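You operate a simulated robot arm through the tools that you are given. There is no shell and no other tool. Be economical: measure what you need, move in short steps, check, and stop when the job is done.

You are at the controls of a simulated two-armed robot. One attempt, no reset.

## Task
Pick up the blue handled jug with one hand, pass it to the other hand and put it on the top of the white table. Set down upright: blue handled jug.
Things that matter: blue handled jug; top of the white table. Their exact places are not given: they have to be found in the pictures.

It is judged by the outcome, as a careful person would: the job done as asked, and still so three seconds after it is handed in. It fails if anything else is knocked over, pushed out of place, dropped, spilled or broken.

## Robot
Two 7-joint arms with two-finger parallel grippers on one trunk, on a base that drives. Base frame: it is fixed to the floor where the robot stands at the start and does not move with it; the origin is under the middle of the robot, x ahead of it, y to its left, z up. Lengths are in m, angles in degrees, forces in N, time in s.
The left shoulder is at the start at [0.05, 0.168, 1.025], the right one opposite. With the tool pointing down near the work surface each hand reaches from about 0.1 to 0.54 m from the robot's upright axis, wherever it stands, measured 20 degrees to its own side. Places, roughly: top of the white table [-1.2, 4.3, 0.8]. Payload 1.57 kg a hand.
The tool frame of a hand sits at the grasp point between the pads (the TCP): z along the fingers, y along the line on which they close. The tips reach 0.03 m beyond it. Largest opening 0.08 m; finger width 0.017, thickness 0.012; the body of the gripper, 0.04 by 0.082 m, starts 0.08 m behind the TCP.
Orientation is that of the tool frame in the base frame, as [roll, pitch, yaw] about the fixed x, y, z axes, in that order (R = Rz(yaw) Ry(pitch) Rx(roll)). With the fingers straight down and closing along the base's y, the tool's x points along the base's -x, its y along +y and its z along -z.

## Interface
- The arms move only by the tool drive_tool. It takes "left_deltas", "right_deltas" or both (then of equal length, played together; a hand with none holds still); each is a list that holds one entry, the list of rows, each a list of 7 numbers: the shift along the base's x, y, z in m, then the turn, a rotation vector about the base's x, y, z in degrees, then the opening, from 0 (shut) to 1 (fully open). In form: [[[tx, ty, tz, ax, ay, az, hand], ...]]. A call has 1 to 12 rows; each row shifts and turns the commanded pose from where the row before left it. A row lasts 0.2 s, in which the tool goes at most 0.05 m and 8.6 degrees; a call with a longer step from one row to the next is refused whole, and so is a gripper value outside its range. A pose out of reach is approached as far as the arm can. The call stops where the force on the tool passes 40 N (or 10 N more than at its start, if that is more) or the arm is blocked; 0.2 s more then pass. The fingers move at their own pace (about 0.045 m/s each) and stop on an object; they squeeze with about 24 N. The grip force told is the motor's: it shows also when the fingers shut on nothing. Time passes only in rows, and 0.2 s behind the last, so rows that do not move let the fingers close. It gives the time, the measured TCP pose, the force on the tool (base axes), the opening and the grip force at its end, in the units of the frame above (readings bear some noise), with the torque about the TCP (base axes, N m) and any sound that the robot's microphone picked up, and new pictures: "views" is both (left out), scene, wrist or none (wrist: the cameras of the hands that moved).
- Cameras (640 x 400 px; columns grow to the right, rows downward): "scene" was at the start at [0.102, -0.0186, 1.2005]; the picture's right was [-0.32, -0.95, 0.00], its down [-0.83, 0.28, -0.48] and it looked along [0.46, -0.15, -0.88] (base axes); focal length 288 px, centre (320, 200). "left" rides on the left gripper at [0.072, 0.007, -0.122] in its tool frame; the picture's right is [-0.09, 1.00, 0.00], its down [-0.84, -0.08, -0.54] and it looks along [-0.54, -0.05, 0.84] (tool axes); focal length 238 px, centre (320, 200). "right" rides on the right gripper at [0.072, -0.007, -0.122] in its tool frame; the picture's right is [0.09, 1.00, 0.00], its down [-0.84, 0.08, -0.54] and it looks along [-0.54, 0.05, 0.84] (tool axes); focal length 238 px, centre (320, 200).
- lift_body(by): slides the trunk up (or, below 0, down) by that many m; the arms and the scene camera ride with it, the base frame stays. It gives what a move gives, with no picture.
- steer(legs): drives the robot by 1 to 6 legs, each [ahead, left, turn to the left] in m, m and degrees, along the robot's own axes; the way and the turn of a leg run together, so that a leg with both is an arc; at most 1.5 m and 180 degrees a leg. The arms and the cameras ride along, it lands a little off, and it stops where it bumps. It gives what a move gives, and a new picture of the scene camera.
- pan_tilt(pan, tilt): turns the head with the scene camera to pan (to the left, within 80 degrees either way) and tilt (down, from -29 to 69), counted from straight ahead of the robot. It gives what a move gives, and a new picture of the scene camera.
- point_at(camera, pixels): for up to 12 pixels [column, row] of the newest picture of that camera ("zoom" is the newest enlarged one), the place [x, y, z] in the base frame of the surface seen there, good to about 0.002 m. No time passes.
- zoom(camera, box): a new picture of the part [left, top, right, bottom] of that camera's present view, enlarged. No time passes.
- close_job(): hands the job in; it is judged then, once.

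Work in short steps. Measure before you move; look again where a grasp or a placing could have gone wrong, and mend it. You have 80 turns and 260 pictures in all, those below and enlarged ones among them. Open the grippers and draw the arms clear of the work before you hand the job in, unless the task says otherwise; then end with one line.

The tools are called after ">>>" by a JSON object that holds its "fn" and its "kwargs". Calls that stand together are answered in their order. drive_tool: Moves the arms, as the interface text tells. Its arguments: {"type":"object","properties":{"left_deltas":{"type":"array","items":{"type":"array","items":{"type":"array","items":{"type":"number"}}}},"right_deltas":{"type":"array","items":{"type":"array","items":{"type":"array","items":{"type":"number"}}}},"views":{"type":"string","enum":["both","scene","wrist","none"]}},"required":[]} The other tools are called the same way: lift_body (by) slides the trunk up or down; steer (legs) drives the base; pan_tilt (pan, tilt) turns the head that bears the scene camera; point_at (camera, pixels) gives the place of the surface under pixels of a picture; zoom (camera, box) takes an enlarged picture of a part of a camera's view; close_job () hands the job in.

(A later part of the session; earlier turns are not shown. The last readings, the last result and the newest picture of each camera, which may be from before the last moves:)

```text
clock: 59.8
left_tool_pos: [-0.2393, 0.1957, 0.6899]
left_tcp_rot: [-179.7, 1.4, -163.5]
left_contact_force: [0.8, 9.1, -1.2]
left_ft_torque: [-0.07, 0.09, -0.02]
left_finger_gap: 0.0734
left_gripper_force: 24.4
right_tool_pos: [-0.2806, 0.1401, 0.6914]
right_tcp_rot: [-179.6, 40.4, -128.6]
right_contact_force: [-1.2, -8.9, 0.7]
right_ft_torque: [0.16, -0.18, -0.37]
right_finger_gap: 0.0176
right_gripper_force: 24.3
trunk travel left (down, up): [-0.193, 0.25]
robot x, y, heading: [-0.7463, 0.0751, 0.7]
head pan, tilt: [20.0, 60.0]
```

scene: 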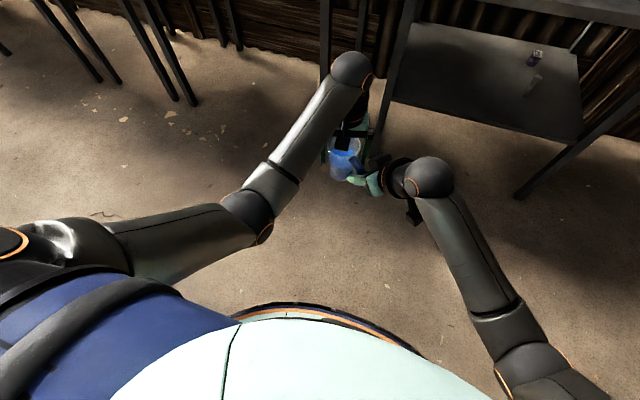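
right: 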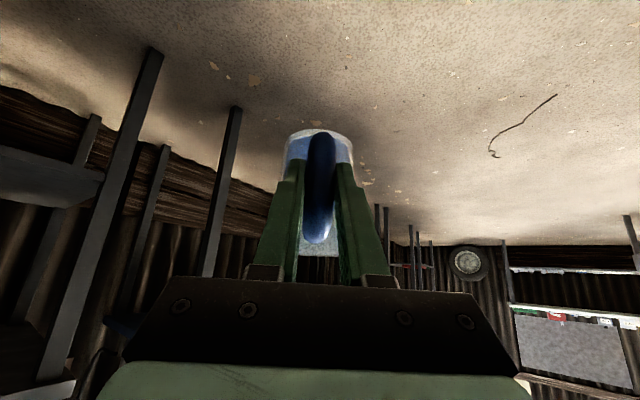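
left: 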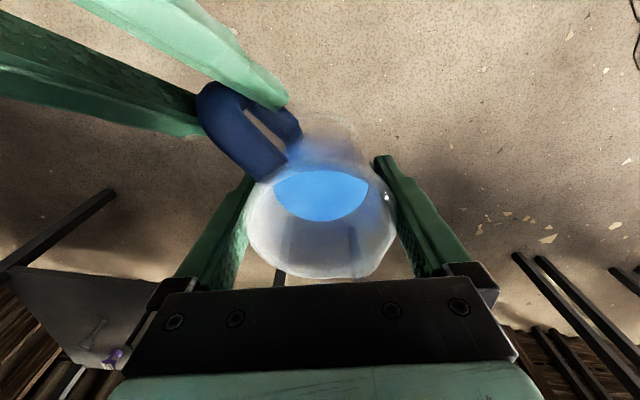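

Both hands hold it (left 0.0734 m gap at 24 N). Open the right fingers partially to hand over and see the left's load.

>>> {"fn": "drive_tool", "kwargs": {"right_deltas": [[[0, 0, 0, 0, 0, 0, 0.3], [0, 0, 0, 0, 0, 0, 0.4], [0, 0, 0, 0, 0, 0, 0.5], [0, 0, 0, 0, 0, 0, 0.55], [0, 0, 0, 0, 0, 0, 0.55]]], "views": "scene"}}

>>> {"fn": "zoom", "kwargs": {"camera": "left", "box": [176, 60, 464, 240]}}

```text
clock: 61.0
left_tool_pos: [-0.2391, 0.1946, 0.6896]
left_tcp_rot: [-179.6, 1.4, -163.7]
left_contact_force: [0.5, 0.5, -0.9]
left_ft_torque: [0.07, -0.03, -0.03]
left_finger_gap: 0.0725
left_gripper_force: 24.1
right_tool_pos: [-0.2819, 0.1394, 0.6913]
right_tcp_rot: [-179.7, 40.4, -128.5]
right_contact_force: [-0.4, -0.3, -0.8]
right_ft_torque: [0.0, -0.01, -0.03]
right_finger_gap: 0.0441
right_gripper_force: 0.1
trunk travel left (down, up): [-0.193, 0.25]
robot x, y, heading: [-0.7445, 0.0776, 0.6]
head pan, tilt: [20.0, 60.0]
```

scene: 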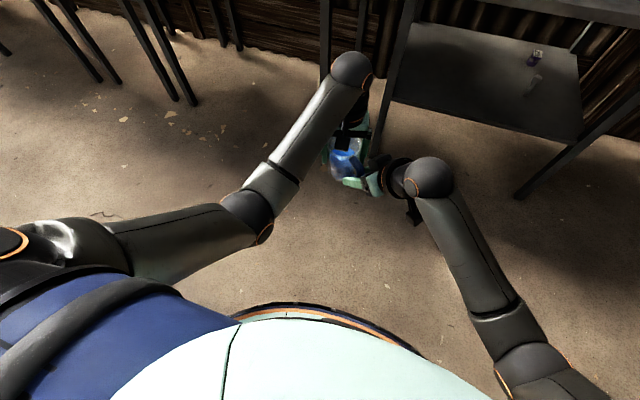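

```text
2.22 times, centred on (320, 150) of left
```

zoom: 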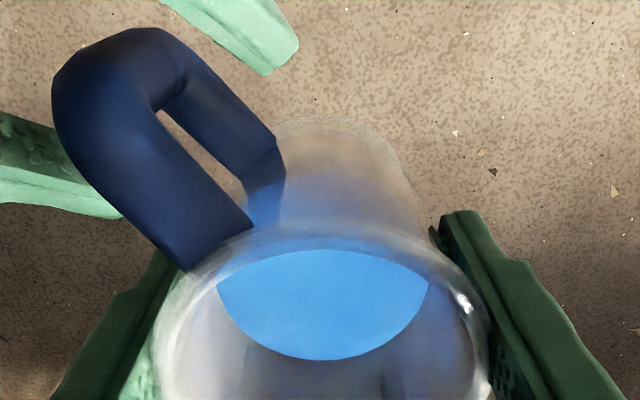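

The left holds it; nothing slipped. Withdraw the right hand slowly, horizontally backward along its own direction.

>>> {"fn": "drive_tool", "kwargs": {"right_deltas": [[[-0.006, -0.008, 0, 0, 0, 0, 0.55], [-0.006, -0.008, 0, 0, 0, 0, 0.55], [-0.009, -0.012, 0, 0, 0, 0, 0.55], [-0.009, -0.012, 0, 0, 0, 0, 0.55], [-0.009, -0.012, 0, 0, 0, 0, 0.55], [-0.009, -0.012, 0, 0, 0, 0, 0.55]]], "views": "scene"}}

>>> {"fn": "zoom", "kwargs": {"camera": "left", "box": [144, 40, 496, 260]}}

```text
clock: 62.4
left_tool_pos: [-0.2389, 0.1966, 0.6901]
left_tcp_rot: [-179.7, 1.4, -163.7]
left_contact_force: [0.3, 0.3, 0.1]
left_ft_torque: [0.07, -0.07, 0.01]
left_finger_gap: 0.0723
left_gripper_force: 24.1
right_tool_pos: [-0.3301, 0.0766, 0.6904]
right_tcp_rot: [-179.6, 40.5, -128.7]
right_contact_force: [1.1, 1.3, -1.2]
right_ft_torque: [0.0, 0.0, -0.01]
right_finger_gap: 0.0438
right_gripper_force: 0.1
trunk travel left (down, up): [-0.193, 0.25]
robot x, y, heading: [-0.7519, 0.0739, 0.5]
head pan, tilt: [20.0, 60.0]
```

scene: 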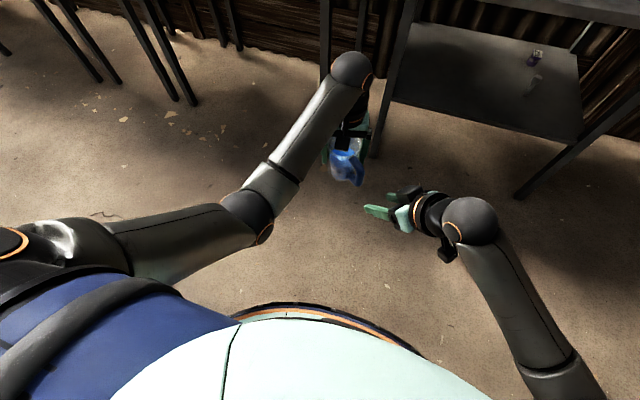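

```text
1.82 times, centred on (320, 150) of left
```

zoom: 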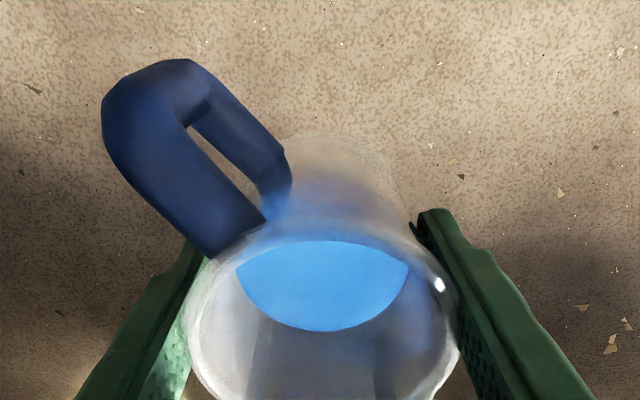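

Handover done: the left alone holds the jug, liquid level. Move the right hand aside, and look toward the white table.

>>> {"fn": "drive_tool", "kwargs": {"right_deltas": [[[-0.005, -0.025, 0, 0, 0, -5, 0.55], [-0.005, -0.025, 0, 0, 0, -5, 0.55], [-0.005, -0.025, 0, 0, 0, -5, 0.55], [-0.005, -0.025, 0, 0, 0, -5, 0.55], [-0.005, -0.025, 0, 0, 0, -5, 0.55], [-0.005, -0.025, 0, 0, 0, -5, 0.55]]], "views": "none"}}

>>> {"fn": "pan_tilt", "kwargs": {"pan": 80, "tilt": 20}}

```text
clock: 63.8
left_tool_pos: [-0.238, 0.195, 0.6905]
left_tcp_rot: [-179.6, 1.6, -163.7]
left_contact_force: [0.9, -0.1, 0.0]
left_ft_torque: [-0.01, -0.04, 0.01]
left_finger_gap: 0.0722
left_gripper_force: 24.2
right_tool_pos: [-0.3595, -0.0744, 0.6899]
right_tcp_rot: [-179.7, 40.4, -158.6]
right_contact_force: [0.2, -0.5, 0.5]
right_ft_torque: [0.0, -0.01, 0.0]
right_finger_gap: 0.044
right_gripper_force: 0.0
trunk travel left (down, up): [-0.193, 0.25]
robot x, y, heading: [-0.7466, 0.0717, 0.8]
head pan, tilt: [20.0, 60.0]
```

```text
clock: 65.1
left_tool_pos: [-0.2385, 0.1949, 0.6896]
left_tcp_rot: [-179.6, 1.3, -163.8]
left_contact_force: [-0.2, 0.2, -0.3]
left_ft_torque: [0.09, -0.04, -0.01]
left_finger_gap: 0.0725
left_gripper_force: 23.4
right_tool_pos: [-0.3606, -0.0733, 0.6905]
right_tcp_rot: [-179.6, 40.3, -158.5]
right_contact_force: [0.3, 0.9, 0.0]
right_ft_torque: [0.01, 0.01, 0.01]
right_finger_gap: 0.044
right_gripper_force: 0.2
trunk travel left (down, up): [-0.193, 0.25]
robot x, y, heading: [-0.7452, 0.0726, 0.5]
head pan, tilt: [80.0, 20.0]
```

scene: 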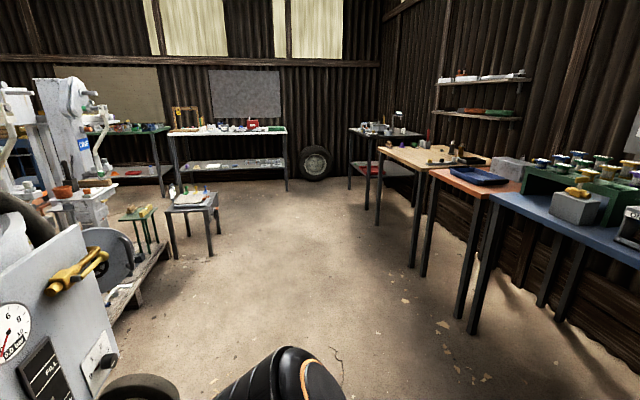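

The white table is at (228,133), with a stool at (190,210) and machinery on the left. Measure the layout.

>>> {"fn": "zoom", "kwargs": {"camera": "scene", "box": [150, 95, 310, 195]}}

>>> {"fn": "point_at", "kwargs": {"camera": "scene", "pixels": [[288, 190], [178, 192], [213, 200], [212, 253], [175, 257], [140, 250], [100, 385], [375, 225], [410, 265], [455, 315], [472, 330], [168, 245]]}}

```text
4.00 times, centred on (230, 145) of scene
```

zoom: 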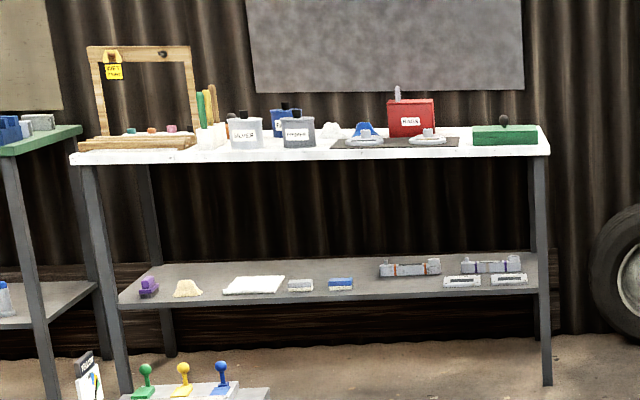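

```text
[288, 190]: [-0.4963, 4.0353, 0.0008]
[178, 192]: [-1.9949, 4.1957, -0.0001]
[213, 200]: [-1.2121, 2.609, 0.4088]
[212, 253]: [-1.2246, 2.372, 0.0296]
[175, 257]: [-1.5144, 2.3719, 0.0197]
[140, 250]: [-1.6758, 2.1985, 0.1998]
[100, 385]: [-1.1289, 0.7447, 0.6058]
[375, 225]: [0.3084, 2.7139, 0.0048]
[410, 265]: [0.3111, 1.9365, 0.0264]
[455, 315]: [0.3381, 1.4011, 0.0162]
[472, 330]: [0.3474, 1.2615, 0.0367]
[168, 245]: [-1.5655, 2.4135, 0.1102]
```

Front edge of the white table is about y≈4.0, x from −2.0 to −0.5. Go forward 0.25 to leave machine clearance, turn left 90°, then drive up the aisle at x≈−0.5; first leg set now.

>>> {"fn": "steer", "kwargs": {"legs": [[0.25, 0, 0], [0, 0, 90], [1.2, 0, 0]]}}

>>> {"fn": "pan_tilt", "kwargs": {"pan": 0, "tilt": 25}}

```text
clock: 76.4
left_tool_pos: [-0.6616, 1.776, 0.6894]
left_tcp_rot: [-179.6, 1.5, -72.6]
left_contact_force: [0.4, 0.9, -0.1]
left_ft_torque: [0.06, 0.06, 0.0]
left_finger_gap: 0.0722
left_gripper_force: 24.4
right_tool_pos: [-0.3909, 1.6589, 0.6904]
right_tcp_rot: [-179.7, 40.3, -67.6]
right_contact_force: [0.3, 0.8, 0.2]
right_ft_torque: [-0.01, -0.01, -0.01]
right_finger_gap: 0.0442
right_gripper_force: 0.0
trunk travel left (down, up): [-0.193, 0.25]
robot x, y, heading: [-0.5316, 1.275, 91.4]
head pan, tilt: [80.0, 20.0]
```

scene: 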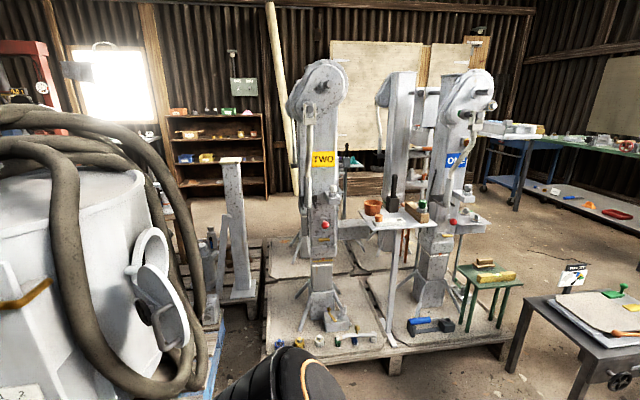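

```text
clock: 77.9
left_tool_pos: [-0.6623, 1.7759, 0.6898]
left_tcp_rot: [-179.6, 1.4, -72.7]
left_contact_force: [0.5, -0.3, 0.5]
left_ft_torque: [0.03, 0.05, 0.0]
left_finger_gap: 0.072
left_gripper_force: 24.0
right_tool_pos: [-0.3912, 1.6596, 0.691]
right_tcp_rot: [-179.7, 40.4, -67.7]
right_contact_force: [0.4, 0.2, -0.3]
right_ft_torque: [0.01, 0.0, 0.0]
right_finger_gap: 0.0437
right_gripper_force: 0.0
trunk travel left (down, up): [-0.193, 0.25]
robot x, y, heading: [-0.5307, 1.2693, 91.9]
head pan, tilt: [0.0, 25.0]
```

scene: 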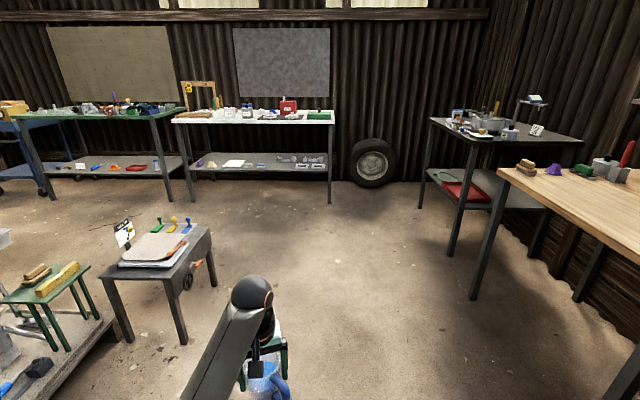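

Clear ahead. Raise the trunk so the jug clears the table top, and advance 1.4 m with a small heading correction.

>>> {"fn": "lift_body", "kwargs": {"by": 0.24}}

>>> {"fn": "steer", "kwargs": {"legs": [[0, 0, -1.8], [1.4, 0, 0]]}}

>>> {"fn": "pan_tilt", "kwargs": {"pan": 5, "tilt": 30}}

```text
clock: 80.4
left_tool_pos: [-0.662, 1.7763, 0.9293]
left_tcp_rot: [-179.5, 1.5, -72.6]
left_contact_force: [-0.5, 0.6, -2.9]
left_ft_torque: [0.01, 0.04, 0.04]
left_finger_gap: 0.0719
left_gripper_force: 24.2
right_tool_pos: [-0.3925, 1.6595, 0.9297]
right_tcp_rot: [-179.7, 40.4, -67.5]
right_contact_force: [-0.5, 0.6, 0.0]
right_ft_torque: [0.01, 0.0, 0.03]
right_finger_gap: 0.0442
right_gripper_force: 0.1
trunk travel left (down, up): [-0.433, 0.01]
robot x, y, heading: [-0.5329, 1.2706, 91.4]
head pan, tilt: [0.0, 25.0]
```

```text
clock: 88.0
left_tool_pos: [-0.6293, 3.2217, 0.9291]
left_tcp_rot: [-179.6, 1.4, -74.9]
left_contact_force: [-0.3, 0.3, -2.3]
left_ft_torque: [0.04, 0.04, 0.03]
left_finger_gap: 0.0717
left_gripper_force: 24.4
right_tool_pos: [-0.3635, 3.0928, 0.9308]
right_tcp_rot: [-179.7, 40.4, -69.8]
right_contact_force: [0.4, -0.1, -0.2]
right_ft_torque: [0.02, -0.01, -0.02]
right_finger_gap: 0.0438
right_gripper_force: 0.1
trunk travel left (down, up): [-0.433, 0.01]
robot x, y, heading: [-0.5186, 2.7082, 89.2]
head pan, tilt: [0.0, 25.0]
```

scene: 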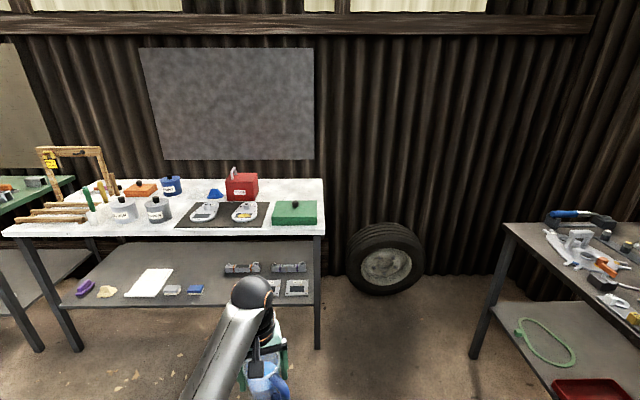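

```text
clock: 88.6
left_tool_pos: [-0.6286, 3.2211, 0.9296]
left_tcp_rot: [-179.6, 1.4, -75.1]
left_contact_force: [-0.5, -0.9, -2.5]
left_ft_torque: [0.03, 0.01, 0.01]
left_finger_gap: 0.0717
left_gripper_force: 23.7
right_tool_pos: [-0.3619, 3.0915, 0.9312]
right_tcp_rot: [-179.8, 40.5, -69.8]
right_contact_force: [-1.4, -0.3, -0.4]
right_ft_torque: [0.01, -0.03, 0.04]
right_finger_gap: 0.0439
right_gripper_force: 0.0
trunk travel left (down, up): [-0.433, 0.01]
robot x, y, heading: [-0.5223, 2.7133, 89.2]
head pan, tilt: [5.0, 30.0]
```

scene: 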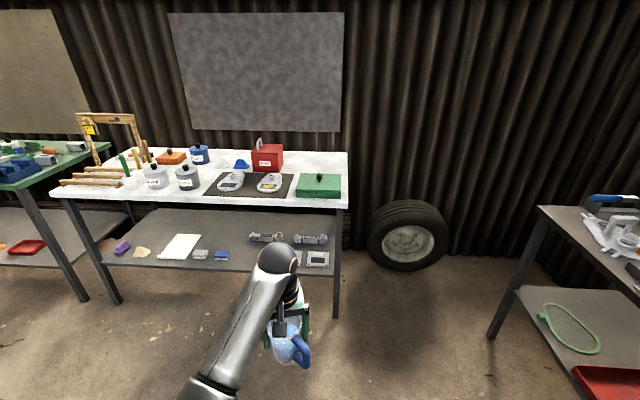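

Zoom on the table top to choose a free spot and measure it.

>>> {"fn": "zoom", "kwargs": {"camera": "scene", "box": [48, 120, 368, 320]}}

>>> {"fn": "zoom", "kwargs": {"camera": "scene", "box": [192, 130, 352, 230]}}

>>> {"fn": "point_at", "kwargs": {"camera": "zoom", "pixels": [[430, 265], [545, 270], [590, 265], [615, 290], [550, 120], [610, 100], [450, 110], [380, 90], [330, 255], [100, 250], [450, 280], [45, 200]]}}

```text
2.00 times, centred on (208, 220) of scene
```

zoom: 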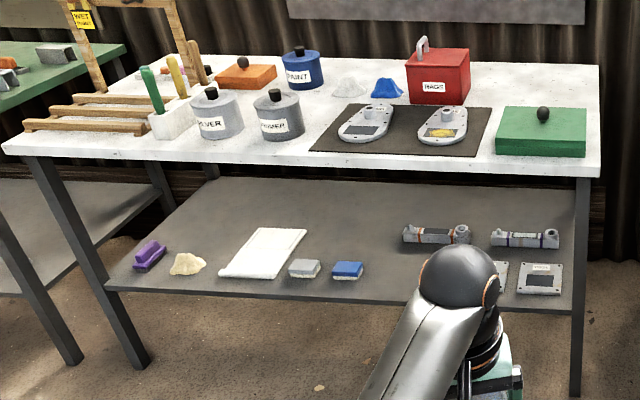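

```text
4.00 times, centred on (272, 180) of scene
```

zoom: 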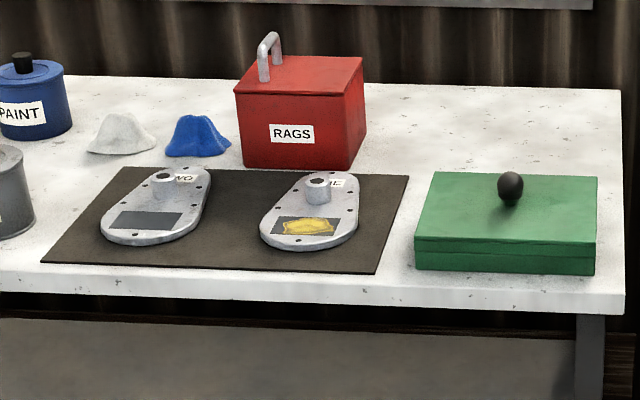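

```text
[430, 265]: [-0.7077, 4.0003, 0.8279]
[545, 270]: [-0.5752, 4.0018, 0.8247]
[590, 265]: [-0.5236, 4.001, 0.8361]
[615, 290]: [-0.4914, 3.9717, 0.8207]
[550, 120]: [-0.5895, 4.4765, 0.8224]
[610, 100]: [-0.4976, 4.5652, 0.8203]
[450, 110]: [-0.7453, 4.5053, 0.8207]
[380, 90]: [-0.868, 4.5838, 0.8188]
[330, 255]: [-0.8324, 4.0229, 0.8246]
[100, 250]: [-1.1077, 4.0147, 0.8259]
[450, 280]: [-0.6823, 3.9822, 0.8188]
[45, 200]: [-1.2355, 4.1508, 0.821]
```

Table top z≈0.820, front edge y≈3.96. Candidates: the open patch behind the green box, or the front strip near the canisters; measure both.

>>> {"fn": "point_at", "kwargs": {"camera": "zoom", "pixels": [[435, 176], [595, 180], [435, 165], [595, 168], [365, 120], [350, 168], [510, 178], [513, 205], [405, 178], [500, 240], [620, 160]]}}

>>> {"fn": "zoom", "kwargs": {"camera": "scene", "box": [48, 140, 240, 260]}}

>>> {"fn": "point_at", "kwargs": {"camera": "zoom", "pixels": [[360, 165], [460, 160], [255, 160], [360, 185], [460, 185], [300, 175], [530, 185], [515, 130], [410, 155], [90, 138], [200, 175]]}}

```text
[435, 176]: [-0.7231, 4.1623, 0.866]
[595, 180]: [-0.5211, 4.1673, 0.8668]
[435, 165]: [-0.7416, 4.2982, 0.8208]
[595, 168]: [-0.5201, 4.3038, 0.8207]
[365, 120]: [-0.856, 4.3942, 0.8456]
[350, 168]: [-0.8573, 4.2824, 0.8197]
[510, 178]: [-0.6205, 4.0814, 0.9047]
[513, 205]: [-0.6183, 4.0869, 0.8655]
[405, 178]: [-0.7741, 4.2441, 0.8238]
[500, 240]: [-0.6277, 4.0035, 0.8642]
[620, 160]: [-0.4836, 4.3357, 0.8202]
```

```text
3.33 times, centred on (144, 200) of scene
```

zoom: 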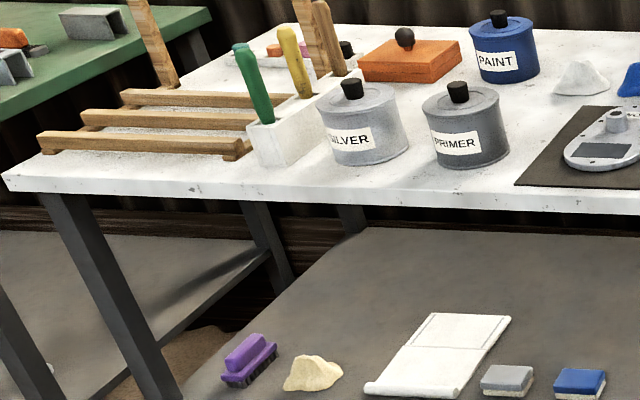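

```text
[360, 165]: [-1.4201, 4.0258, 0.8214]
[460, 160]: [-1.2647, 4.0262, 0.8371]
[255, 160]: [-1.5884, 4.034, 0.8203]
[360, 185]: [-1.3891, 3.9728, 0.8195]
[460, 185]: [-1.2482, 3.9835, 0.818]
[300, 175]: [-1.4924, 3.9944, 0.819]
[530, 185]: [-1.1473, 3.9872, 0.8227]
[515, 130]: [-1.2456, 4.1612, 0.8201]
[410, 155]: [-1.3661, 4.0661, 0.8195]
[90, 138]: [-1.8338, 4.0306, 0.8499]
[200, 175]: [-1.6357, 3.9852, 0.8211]
```

The front strips are too shallow; the free patch is behind the green box (x −0.80…−0.50, y 4.2…4.6). I'll come at it diagonally from the table's right end; measure the tyre, wall, legs and right-hand table.

>>> {"fn": "point_at", "kwargs": {"camera": "scene", "pixels": [[372, 235], [446, 240], [405, 268], [408, 205], [410, 180], [335, 315], [540, 210], [490, 335], [345, 160], [500, 200], [336, 250], [300, 150]]}}

```text
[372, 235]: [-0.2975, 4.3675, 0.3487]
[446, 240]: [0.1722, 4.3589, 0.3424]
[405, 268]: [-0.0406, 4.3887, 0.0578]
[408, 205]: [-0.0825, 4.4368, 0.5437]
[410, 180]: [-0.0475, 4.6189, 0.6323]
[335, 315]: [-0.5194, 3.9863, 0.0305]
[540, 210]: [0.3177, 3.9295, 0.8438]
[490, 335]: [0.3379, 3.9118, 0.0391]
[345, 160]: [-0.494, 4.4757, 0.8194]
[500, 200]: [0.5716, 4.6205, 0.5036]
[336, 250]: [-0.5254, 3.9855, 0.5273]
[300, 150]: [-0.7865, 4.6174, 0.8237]
```

Corridor: table leg [-0.52,3.98], tyre front y≈4.36, grey table x≥0.32. Check the robot's base extent before squeezing in.

>>> {"fn": "pan_tilt", "kwargs": {"pan": -30, "tilt": 69}}

>>> {"fn": "zoom", "kwargs": {"camera": "left", "box": [0, 0, 640, 400]}}

```text
clock: 89.7
left_tool_pos: [-0.6292, 3.221, 0.9286]
left_tcp_rot: [-179.6, 1.4, -75.0]
left_contact_force: [-0.1, 0.0, -2.2]
left_ft_torque: [0.06, 0.03, 0.02]
left_finger_gap: 0.0718
left_gripper_force: 23.9
right_tool_pos: [-0.3627, 3.0932, 0.9302]
right_tcp_rot: [-179.8, 40.3, -69.9]
right_contact_force: [0.2, -0.4, 0.2]
right_ft_torque: [-0.01, -0.01, 0.03]
right_finger_gap: 0.0441
right_gripper_force: 0.1
trunk travel left (down, up): [-0.433, 0.01]
robot x, y, heading: [-0.5203, 2.712, 89.3]
head pan, tilt: [-30.0, 68.8]
```

scene: 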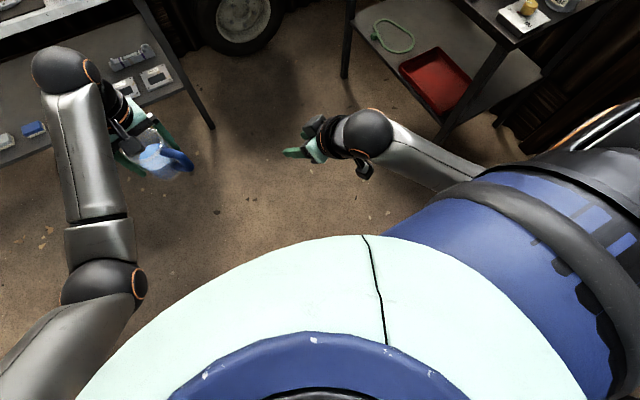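

```text
1.00 times, centred on (320, 200) of left (not enlarged: the box is as wide or as high as the picture)
```

zoom: 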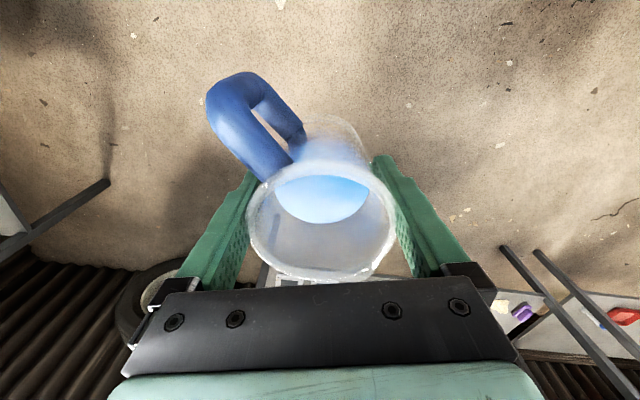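

Base front is about 0.25 from its axis (from the early wrist views), so the corridor fits. Go forward 0.45, strafe right 0.55, then turn left to heading ≈128°.

>>> {"fn": "steer", "kwargs": {"legs": [[0.45, 0, 0], [0.2, -0.55, 0], [0, 0, 38.7]]}}

>>> {"fn": "pan_tilt", "kwargs": {"pan": 0, "tilt": 45}}

```text
clock: 99.0
left_tool_pos: [-0.3817, 3.6781, 0.9293]
left_tcp_rot: [-179.6, 1.4, -35.6]
left_contact_force: [0.4, -0.9, -2.7]
left_ft_torque: [-0.02, 0.03, 0.0]
left_finger_gap: 0.0714
left_gripper_force: 24.1
right_tool_pos: [-0.0952, 3.749, 0.9315]
right_tcp_rot: [-179.8, 40.4, -30.4]
right_contact_force: [-0.9, -0.1, -0.6]
right_ft_torque: [0.02, 0.0, 0.03]
right_finger_gap: 0.0441
right_gripper_force: 0.1
trunk travel left (down, up): [-0.433, 0.01]
robot x, y, heading: [0.0208, 3.3513, 128.5]
head pan, tilt: [-30.0, 68.8]
```

scene: 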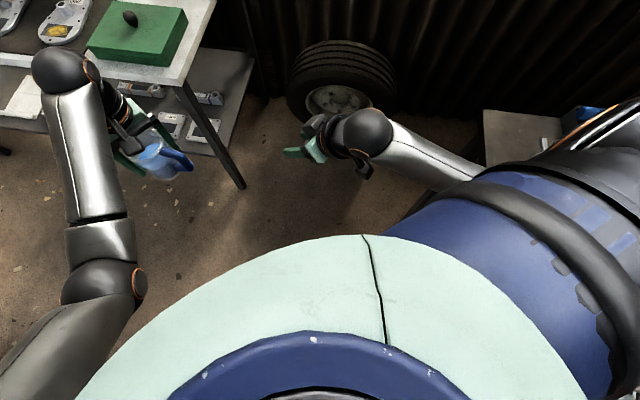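

```text
clock: 100.0
left_tool_pos: [-0.3818, 3.679, 0.9298]
left_tcp_rot: [-179.5, 1.4, -35.6]
left_contact_force: [-0.1, -0.1, -3.7]
left_ft_torque: [0.0, 0.06, -0.03]
left_finger_gap: 0.0715
left_gripper_force: 23.7
right_tool_pos: [-0.095, 3.7491, 0.9305]
right_tcp_rot: [-179.7, 40.4, -30.5]
right_contact_force: [0.2, 0.0, -0.1]
right_ft_torque: [0.03, 0.03, 0.03]
right_finger_gap: 0.0442
right_gripper_force: 0.1
trunk travel left (down, up): [-0.433, 0.01]
robot x, y, heading: [0.0236, 3.3533, 128.7]
head pan, tilt: [0.0, 45.0]
```

scene: 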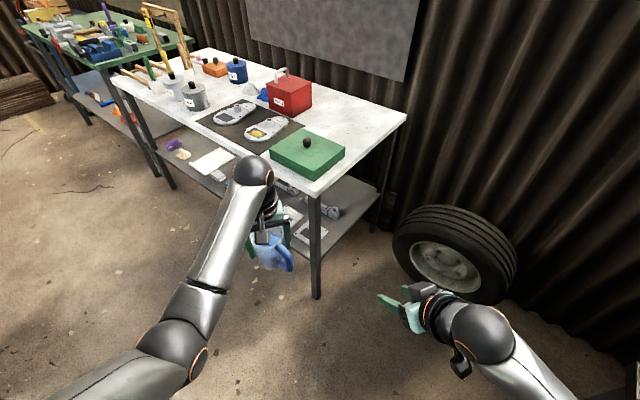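

Clear path: the jug will move along x≈−0.38, outside the table's end (x −0.49). Translate world +y by 0.63 at this heading.

>>> {"fn": "steer", "kwargs": {"legs": [[0.25, -0.2, 0], [0.24, -0.194, 0]]}}

>>> {"fn": "lift_body", "kwargs": {"by": 0.009}}

```text
clock: 104.3
left_tool_pos: [-0.3781, 4.3135, 0.9299]
left_tcp_rot: [-179.7, 1.3, -35.7]
left_contact_force: [-0.2, 0.0, -2.6]
left_ft_torque: [0.03, 0.02, -0.05]
left_finger_gap: 0.0713
left_gripper_force: 24.5
right_tool_pos: [-0.0902, 4.3834, 0.9304]
right_tcp_rot: [-179.7, 40.5, -30.5]
right_contact_force: [-0.6, -1.0, -0.4]
right_ft_torque: [0.05, 0.02, 0.0]
right_finger_gap: 0.0438
right_gripper_force: 0.0
trunk travel left (down, up): [-0.433, 0.01]
robot x, y, heading: [0.0262, 3.9849, 128.4]
head pan, tilt: [0.0, 45.0]
```

scene: 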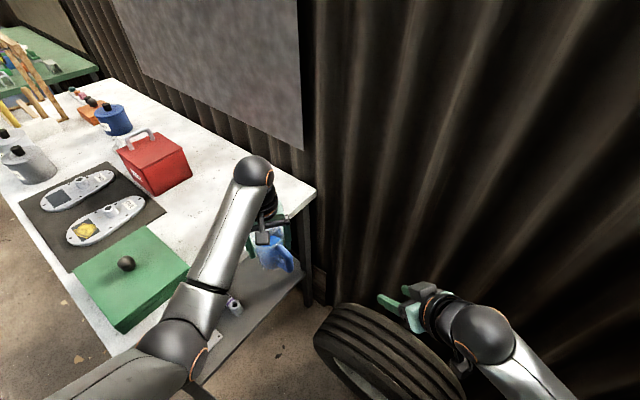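

```text
clock: 104.9
left_tool_pos: [-0.3764, 4.3138, 0.9389]
left_tcp_rot: [-179.7, 1.2, -35.7]
left_contact_force: [-0.5, -0.2, -2.9]
left_ft_torque: [-0.01, 0.07, 0.01]
left_finger_gap: 0.0712
left_gripper_force: 24.0
right_tool_pos: [-0.0902, 4.3829, 0.9396]
right_tcp_rot: [-179.7, 40.3, -30.7]
right_contact_force: [0.3, 0.0, 0.1]
right_ft_torque: [-0.01, -0.02, -0.01]
right_finger_gap: 0.044
right_gripper_force: 0.0
trunk travel left (down, up): [-0.442, 0.001]
robot x, y, heading: [0.0314, 3.9862, 129.0]
head pan, tilt: [0.0, 45.0]
```

Jug is beside the table end at y 4.31. Check the jug's bottom height before moving over the table.

>>> {"fn": "zoom", "kwargs": {"camera": "scene", "box": [200, 180, 360, 280]}}

>>> {"fn": "point_at", "kwargs": {"camera": "zoom", "pixels": [[240, 300], [265, 345], [340, 330], [370, 365], [300, 250], [290, 300], [285, 345], [230, 270]]}}

```text
4.00 times, centred on (280, 230) of scene
```

zoom: 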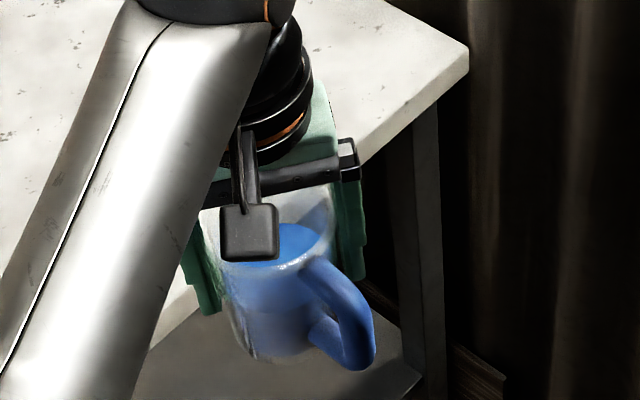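

```text
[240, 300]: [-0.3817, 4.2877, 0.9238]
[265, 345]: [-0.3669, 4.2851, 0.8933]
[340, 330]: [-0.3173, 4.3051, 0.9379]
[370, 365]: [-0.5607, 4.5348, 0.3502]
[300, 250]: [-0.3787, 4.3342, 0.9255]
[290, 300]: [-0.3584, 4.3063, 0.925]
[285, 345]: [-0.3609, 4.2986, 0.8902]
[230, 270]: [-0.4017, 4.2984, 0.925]
```

Check the jug's tilt from rim heights in the left camera.

>>> {"fn": "drive_tool", "kwargs": {"left_deltas": [[[0, 0, 0, 0, 0, 0, 0]]], "views": "wrist"}}

>>> {"fn": "zoom", "kwargs": {"camera": "left", "box": [192, 60, 448, 290]}}

>>> {"fn": "point_at", "kwargs": {"camera": "left", "pixels": [[252, 220], [392, 220], [280, 270], [360, 274], [320, 278], [320, 166], [290, 174], [360, 176], [320, 200], [240, 80], [340, 130]]}}

```text
clock: 105.3
left_tool_pos: [-0.3762, 4.3136, 0.9388]
left_tcp_rot: [-179.7, 1.5, -35.6]
left_contact_force: [0.2, 0.7, -2.9]
left_ft_torque: [0.01, 0.05, -0.02]
left_finger_gap: 0.0713
left_gripper_force: 23.9
right_tool_pos: [-0.0901, 4.3819, 0.9391]
right_tcp_rot: [-179.8, 40.4, -30.6]
right_contact_force: [0.6, 0.2, 0.5]
right_ft_torque: [0.02, 0.01, 0.01]
right_finger_gap: 0.0441
right_gripper_force: 0.1
trunk travel left (down, up): [-0.442, 0.001]
robot x, y, heading: [0.0305, 3.9879, 128.6]
head pan, tilt: [0.0, 45.0]
```

left: 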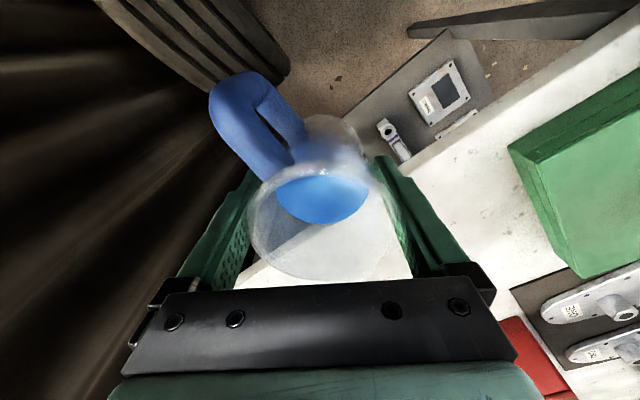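

```text
1.74 times, centred on (320, 175) of left
```

zoom: 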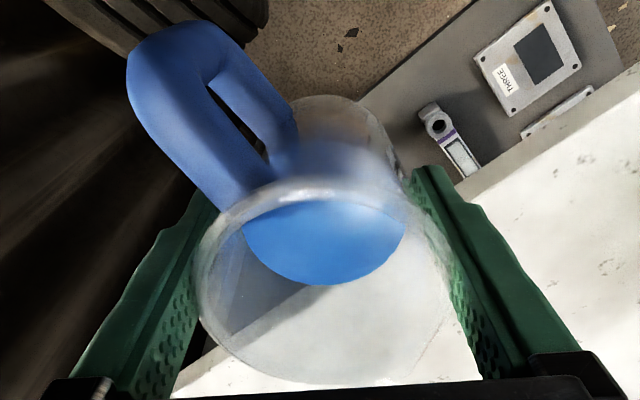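

```text
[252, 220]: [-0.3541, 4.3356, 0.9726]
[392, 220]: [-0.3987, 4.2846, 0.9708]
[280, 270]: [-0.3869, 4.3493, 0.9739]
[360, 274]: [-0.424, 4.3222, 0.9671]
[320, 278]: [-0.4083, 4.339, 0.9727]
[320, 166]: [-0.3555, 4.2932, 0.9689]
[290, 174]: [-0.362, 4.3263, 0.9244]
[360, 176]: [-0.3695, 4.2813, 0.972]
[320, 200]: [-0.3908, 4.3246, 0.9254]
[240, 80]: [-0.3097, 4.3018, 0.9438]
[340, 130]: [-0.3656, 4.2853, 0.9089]
```

Rim is level at z≈0.971 (bottom ≈0.873, 5 cm above the table). Translate world −x by 0.20 over the free patch.

>>> {"fn": "steer", "kwargs": {"legs": [[0.125, 0.156, 0]]}}

>>> {"fn": "drive_tool", "kwargs": {"left_deltas": [[[0, 0, 0, 0, 0, 0, 0]]], "views": "wrist"}}

```text
clock: 107.3
left_tool_pos: [-0.578, 4.3136, 0.938]
left_tcp_rot: [-179.6, 1.2, -35.6]
left_contact_force: [0.8, 0.1, -2.4]
left_ft_torque: [0.0, 0.05, 0.01]
left_finger_gap: 0.0714
left_gripper_force: 24.2
right_tool_pos: [-0.292, 4.3832, 0.9402]
right_tcp_rot: [-179.7, 40.4, -30.4]
right_contact_force: [-0.6, 0.4, 1.0]
right_ft_torque: [-0.01, 0.02, 0.02]
right_finger_gap: 0.0439
right_gripper_force: 0.1
trunk travel left (down, up): [-0.442, 0.001]
robot x, y, heading: [-0.1713, 3.9874, 128.8]
head pan, tilt: [0.0, 45.0]
```

scene: 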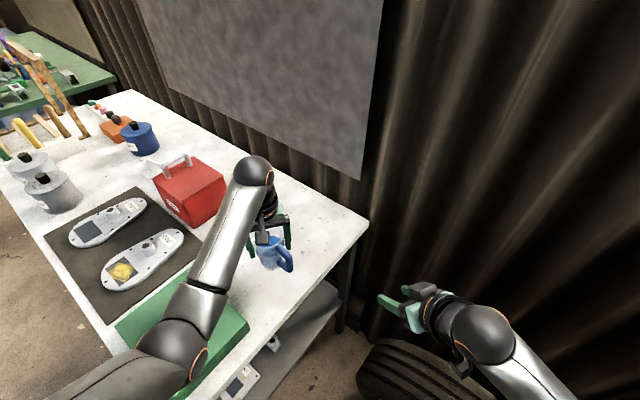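

```text
clock: 107.7
left_tool_pos: [-0.5774, 4.314, 0.9374]
left_tcp_rot: [-179.5, 1.3, -35.6]
left_contact_force: [-0.5, -0.1, -3.8]
left_ft_torque: [-0.02, 0.05, 0.01]
left_finger_gap: 0.0711
left_gripper_force: 23.9
right_tool_pos: [-0.2909, 4.3836, 0.9391]
right_tcp_rot: [-179.7, 40.4, -30.3]
right_contact_force: [-0.2, -0.5, 0.3]
right_ft_torque: [-0.01, 0.01, 0.0]
right_finger_gap: 0.0439
right_gripper_force: 0.1
trunk travel left (down, up): [-0.442, 0.001]
robot x, y, heading: [-0.169, 3.9904, 128.7]
head pan, tilt: [0.0, 45.0]
```

left: 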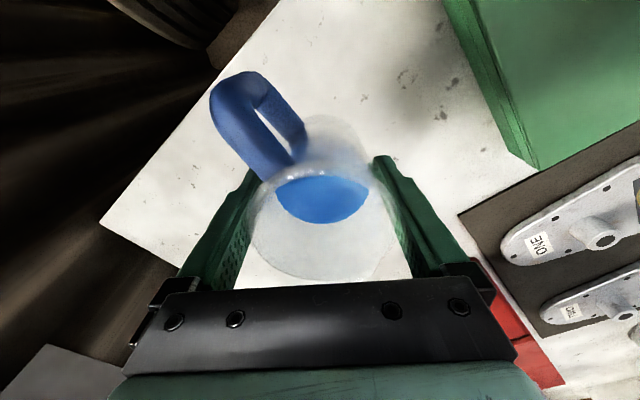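

Clear surface below. Check the left elbow's height over the green box knob (0.91) before lowering.

>>> {"fn": "point_at", "kwargs": {"camera": "scene", "pixels": [[175, 345], [210, 300], [120, 375], [240, 220], [190, 370]]}}

>>> {"fn": "lift_body", "kwargs": {"by": -0.035}}

```text
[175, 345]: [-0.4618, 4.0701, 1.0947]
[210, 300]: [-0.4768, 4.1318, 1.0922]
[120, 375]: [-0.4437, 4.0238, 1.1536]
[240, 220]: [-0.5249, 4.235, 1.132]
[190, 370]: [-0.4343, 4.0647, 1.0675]
```

```text
clock: 108.5
left_tool_pos: [-0.578, 4.3133, 0.9035]
left_tcp_rot: [-179.6, 1.4, -35.5]
left_contact_force: [-0.8, 0.5, -3.0]
left_ft_torque: [-0.02, 0.04, 0.01]
left_finger_gap: 0.0713
left_gripper_force: 24.2
right_tool_pos: [-0.2915, 4.3848, 0.904]
right_tcp_rot: [-179.7, 40.4, -30.4]
right_contact_force: [0.0, -0.3, 0.3]
right_ft_torque: [0.03, -0.01, 0.01]
right_finger_gap: 0.0442
right_gripper_force: 0.0
trunk travel left (down, up): [-0.407, 0.036]
robot x, y, heading: [-0.1681, 3.9891, 128.6]
head pan, tilt: [0.0, 45.0]
```

About 1.7 cm left; lower 0.013, then creep until contact shows.

>>> {"fn": "lift_body", "kwargs": {"by": -0.013}}

>>> {"fn": "lift_body", "kwargs": {"by": -0.003}}

>>> {"fn": "zoom", "kwargs": {"camera": "scene", "box": [216, 190, 344, 290]}}

```text
clock: 109.1
left_tool_pos: [-0.577, 4.3139, 0.8898]
left_tcp_rot: [-179.6, 1.4, -35.5]
left_contact_force: [0.4, -0.3, -2.6]
left_ft_torque: [0.01, 0.02, 0.0]
left_finger_gap: 0.0712
left_gripper_force: 23.9
right_tool_pos: [-0.2923, 4.3849, 0.8918]
right_tcp_rot: [-179.8, 40.4, -30.4]
right_contact_force: [-0.1, -0.1, -0.3]
right_ft_torque: [0.01, -0.01, 0.0]
right_finger_gap: 0.0442
right_gripper_force: 0.0
trunk travel left (down, up): [-0.394, 0.049]
robot x, y, heading: [-0.169, 3.9886, 129.0]
head pan, tilt: [0.0, 45.0]
```

```text
clock: 109.6
left_tool_pos: [-0.5779, 4.3144, 0.8889]
left_tcp_rot: [-179.6, 1.4, -35.6]
left_contact_force: [-1.1, -0.7, 1.6]
left_ft_torque: [-0.08, -0.07, 0.02]
left_finger_gap: 0.0713
left_gripper_force: 23.3
right_tool_pos: [-0.2915, 4.3838, 0.8884]
right_tcp_rot: [-179.7, 40.4, -30.4]
right_contact_force: [0.0, 0.5, 0.1]
right_ft_torque: [0.01, 0.03, -0.01]
right_finger_gap: 0.0441
right_gripper_force: 0.0
trunk travel left (down, up): [-0.391, 0.052]
robot x, y, heading: [-0.1718, 3.9879, 128.9]
head pan, tilt: [0.0, 45.0]
```

```text
4.00 times, centred on (280, 240) of scene
```

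zoom: 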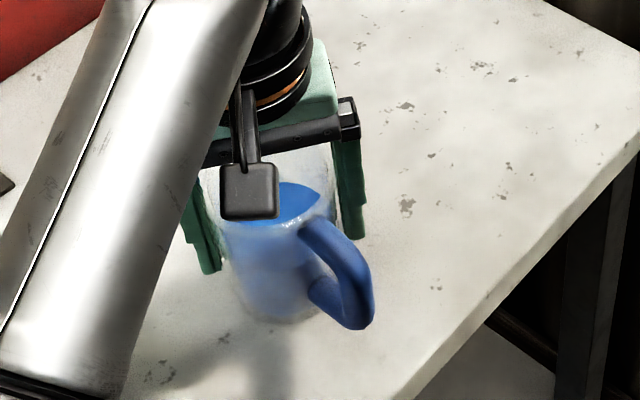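

Vertical force went from −2.9 to +1.6 N: the jug stands on the table. Open the left gripper.

>>> {"fn": "drive_tool", "kwargs": {"left_deltas": [[[0, 0, 0, 0, 0, 0, 0.92], [0, 0, 0, 0, 0, 0, 0.96], [0, 0, 0, 0, 0, 0, 1], [0, 0, 0, 0, 0, 0, 1], [0, 0, 0, 0, 0, 0, 1]]], "views": "wrist"}}

>>> {"fn": "zoom", "kwargs": {"camera": "left", "box": [192, 100, 448, 300]}}

```text
clock: 110.8
left_tool_pos: [-0.5771, 4.3139, 0.8869]
left_tcp_rot: [-179.6, 1.5, -35.6]
left_contact_force: [0.6, -0.2, -0.5]
left_ft_torque: [0.01, 0.01, -0.01]
left_finger_gap: 0.0799
left_gripper_force: 0.1
right_tool_pos: [-0.2917, 4.3838, 0.8882]
right_tcp_rot: [-179.7, 40.4, -30.4]
right_contact_force: [1.1, 0.3, -0.9]
right_ft_torque: [0.0, 0.0, 0.02]
right_finger_gap: 0.044
right_gripper_force: 0.1
trunk travel left (down, up): [-0.391, 0.052]
robot x, y, heading: [-0.1702, 3.9901, 128.8]
head pan, tilt: [0.0, 45.0]
```

left: 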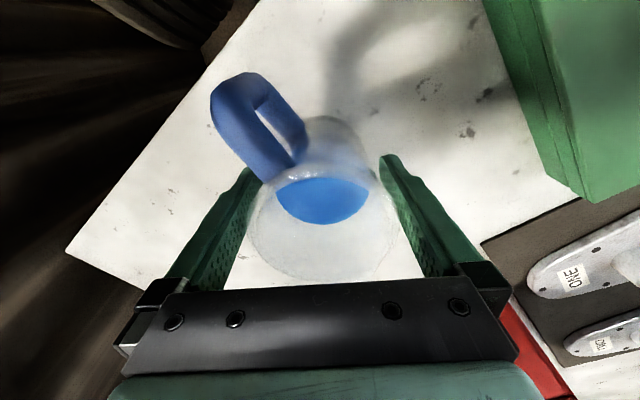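

```text
2.00 times, centred on (320, 200) of left
```

zoom: 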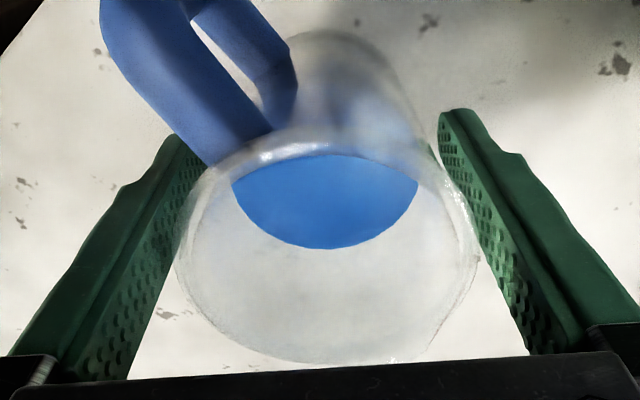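

Released, jug standing free between the open fingers. Raise the trunk 0.051 straight up.

>>> {"fn": "lift_body", "kwargs": {"by": 0.051}}

>>> {"fn": "drive_tool", "kwargs": {"left_deltas": [[[0, 0, 0.005, 0, 0, 0, 1]]], "views": "wrist"}}

```text
clock: 111.8
left_tool_pos: [-0.5776, 4.3129, 0.9387]
left_tcp_rot: [-179.6, 1.4, -35.5]
left_contact_force: [-0.1, 0.1, -0.8]
left_ft_torque: [-0.03, -0.03, 0.0]
left_finger_gap: 0.0799
left_gripper_force: 0.1
right_tool_pos: [-0.2918, 4.3846, 0.9389]
right_tcp_rot: [-179.7, 40.4, -30.4]
right_contact_force: [-0.1, 0.3, -0.4]
right_ft_torque: [0.01, 0.0, 0.01]
right_finger_gap: 0.0441
right_gripper_force: 0.0
trunk travel left (down, up): [-0.442, 0.001]
robot x, y, heading: [-0.1742, 3.9893, 128.8]
head pan, tilt: [0.0, 45.0]
```

```text
clock: 112.2
left_tool_pos: [-0.5782, 4.3138, 0.9431]
left_tcp_rot: [-179.6, 1.4, -35.5]
left_contact_force: [-0.4, 0.1, 0.2]
left_ft_torque: [-0.05, 0.0, -0.01]
left_finger_gap: 0.0799
left_gripper_force: 0.0
right_tool_pos: [-0.2916, 4.3844, 0.9394]
right_tcp_rot: [-179.7, 40.4, -30.4]
right_contact_force: [0.9, -0.2, 0.2]
right_ft_torque: [-0.03, 0.0, 0.01]
right_finger_gap: 0.0441
right_gripper_force: 0.0
trunk travel left (down, up): [-0.442, 0.001]
robot x, y, heading: [-0.1713, 3.9868, 128.8]
head pan, tilt: [0.0, 45.0]
```

left: 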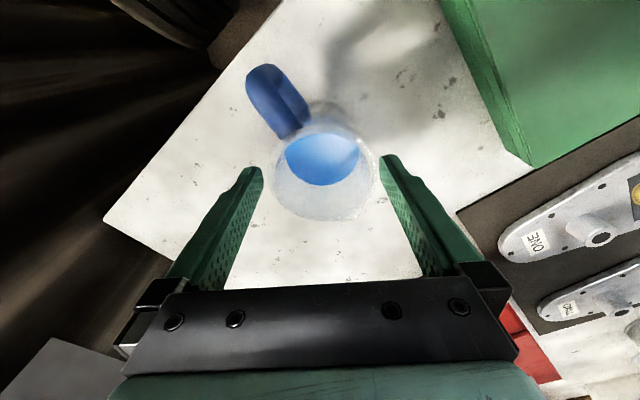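

The jug stays behind, upright. Continue raising the left hand with the arm in small steps until tips clear the rim (0.918).

>>> {"fn": "drive_tool", "kwargs": {"left_deltas": [[[0, 0, 0.007, 0, 0, 0, 1], [0, 0, 0.007, 0, 0, 0, 1], [0, 0, 0.007, 0, 0, 0, 1], [0, 0, 0.007, 0, 0, 0, 1], [0, 0, 0.007, 0, 0, 0, 1]]], "views": "wrist"}}

```text
clock: 113.4
left_tool_pos: [-0.5769, 4.3127, 0.9793]
left_tcp_rot: [-179.6, 1.2, -35.5]
left_contact_force: [0.0, -0.1, 0.1]
left_ft_torque: [-0.02, 0.01, -0.02]
left_finger_gap: 0.0797
left_gripper_force: 0.0
right_tool_pos: [-0.2908, 4.3853, 0.9391]
right_tcp_rot: [-179.8, 40.5, -30.4]
right_contact_force: [-0.1, 0.6, -0.1]
right_ft_torque: [-0.01, -0.02, 0.01]
right_finger_gap: 0.044
right_gripper_force: 0.0
trunk travel left (down, up): [-0.442, 0.001]
robot x, y, heading: [-0.1698, 3.9891, 128.5]
head pan, tilt: [0.0, 45.0]
```

left: 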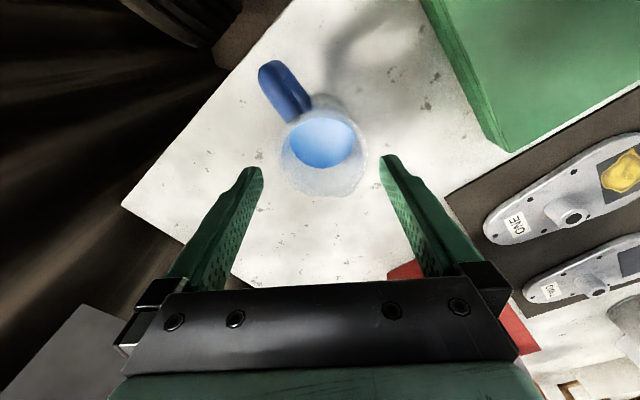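

Tips are 3 cm above the rim. Retrace: world +x by 0.22, then back out along −y, and look at the result.

>>> {"fn": "steer", "kwargs": {"legs": [[-0.13, -0.163, 0], [-0.25, 0.2, 0]]}}

>>> {"fn": "pan_tilt", "kwargs": {"pan": -8, "tilt": 38}}

```text
clock: 117.5
left_tool_pos: [-0.3665, 3.9882, 0.9795]
left_tcp_rot: [-179.6, 1.4, -35.0]
left_contact_force: [-1.3, -0.4, -0.4]
left_ft_torque: [0.0, -0.02, 0.0]
left_finger_gap: 0.0799
left_gripper_force: 0.1
right_tool_pos: [-0.081, 4.0616, 0.9394]
right_tcp_rot: [-179.7, 40.4, -29.9]
right_contact_force: [0.3, 0.5, -0.1]
right_ft_torque: [-0.01, 0.01, 0.01]
right_finger_gap: 0.0442
right_gripper_force: 0.0
trunk travel left (down, up): [-0.442, 0.001]
robot x, y, heading: [0.0445, 3.6667, 129.7]
head pan, tilt: [0.0, 45.0]
```

scene: 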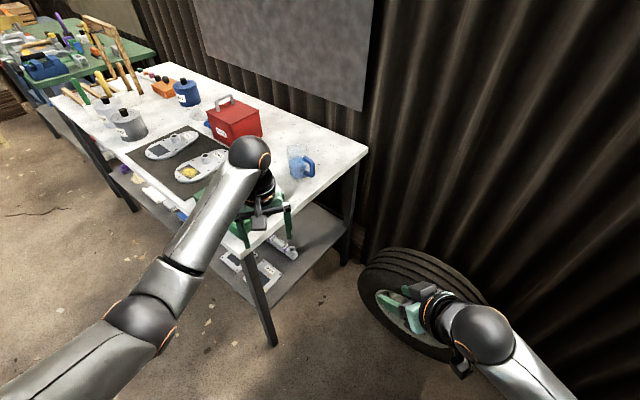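

```text
clock: 118.1
left_tool_pos: [-0.3672, 3.9881, 0.9794]
left_tcp_rot: [-179.7, 1.5, -34.9]
left_contact_force: [0.0, -0.2, 0.1]
left_ft_torque: [0.02, -0.03, 0.02]
left_finger_gap: 0.08
left_gripper_force: 0.0
right_tool_pos: [-0.08, 4.0612, 0.9392]
right_tcp_rot: [-179.7, 40.3, -29.9]
right_contact_force: [0.6, 0.8, 0.0]
right_ft_torque: [-0.03, -0.01, -0.02]
right_finger_gap: 0.0441
right_gripper_force: 0.2
trunk travel left (down, up): [-0.442, 0.001]
robot x, y, heading: [0.0423, 3.6673, 129.4]
head pan, tilt: [-8.0, 38.0]
```

scene: 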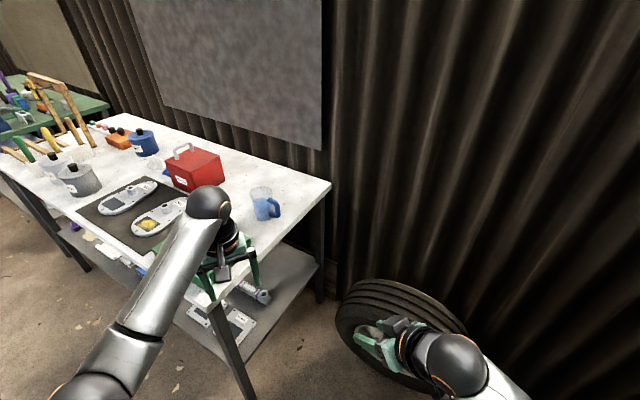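

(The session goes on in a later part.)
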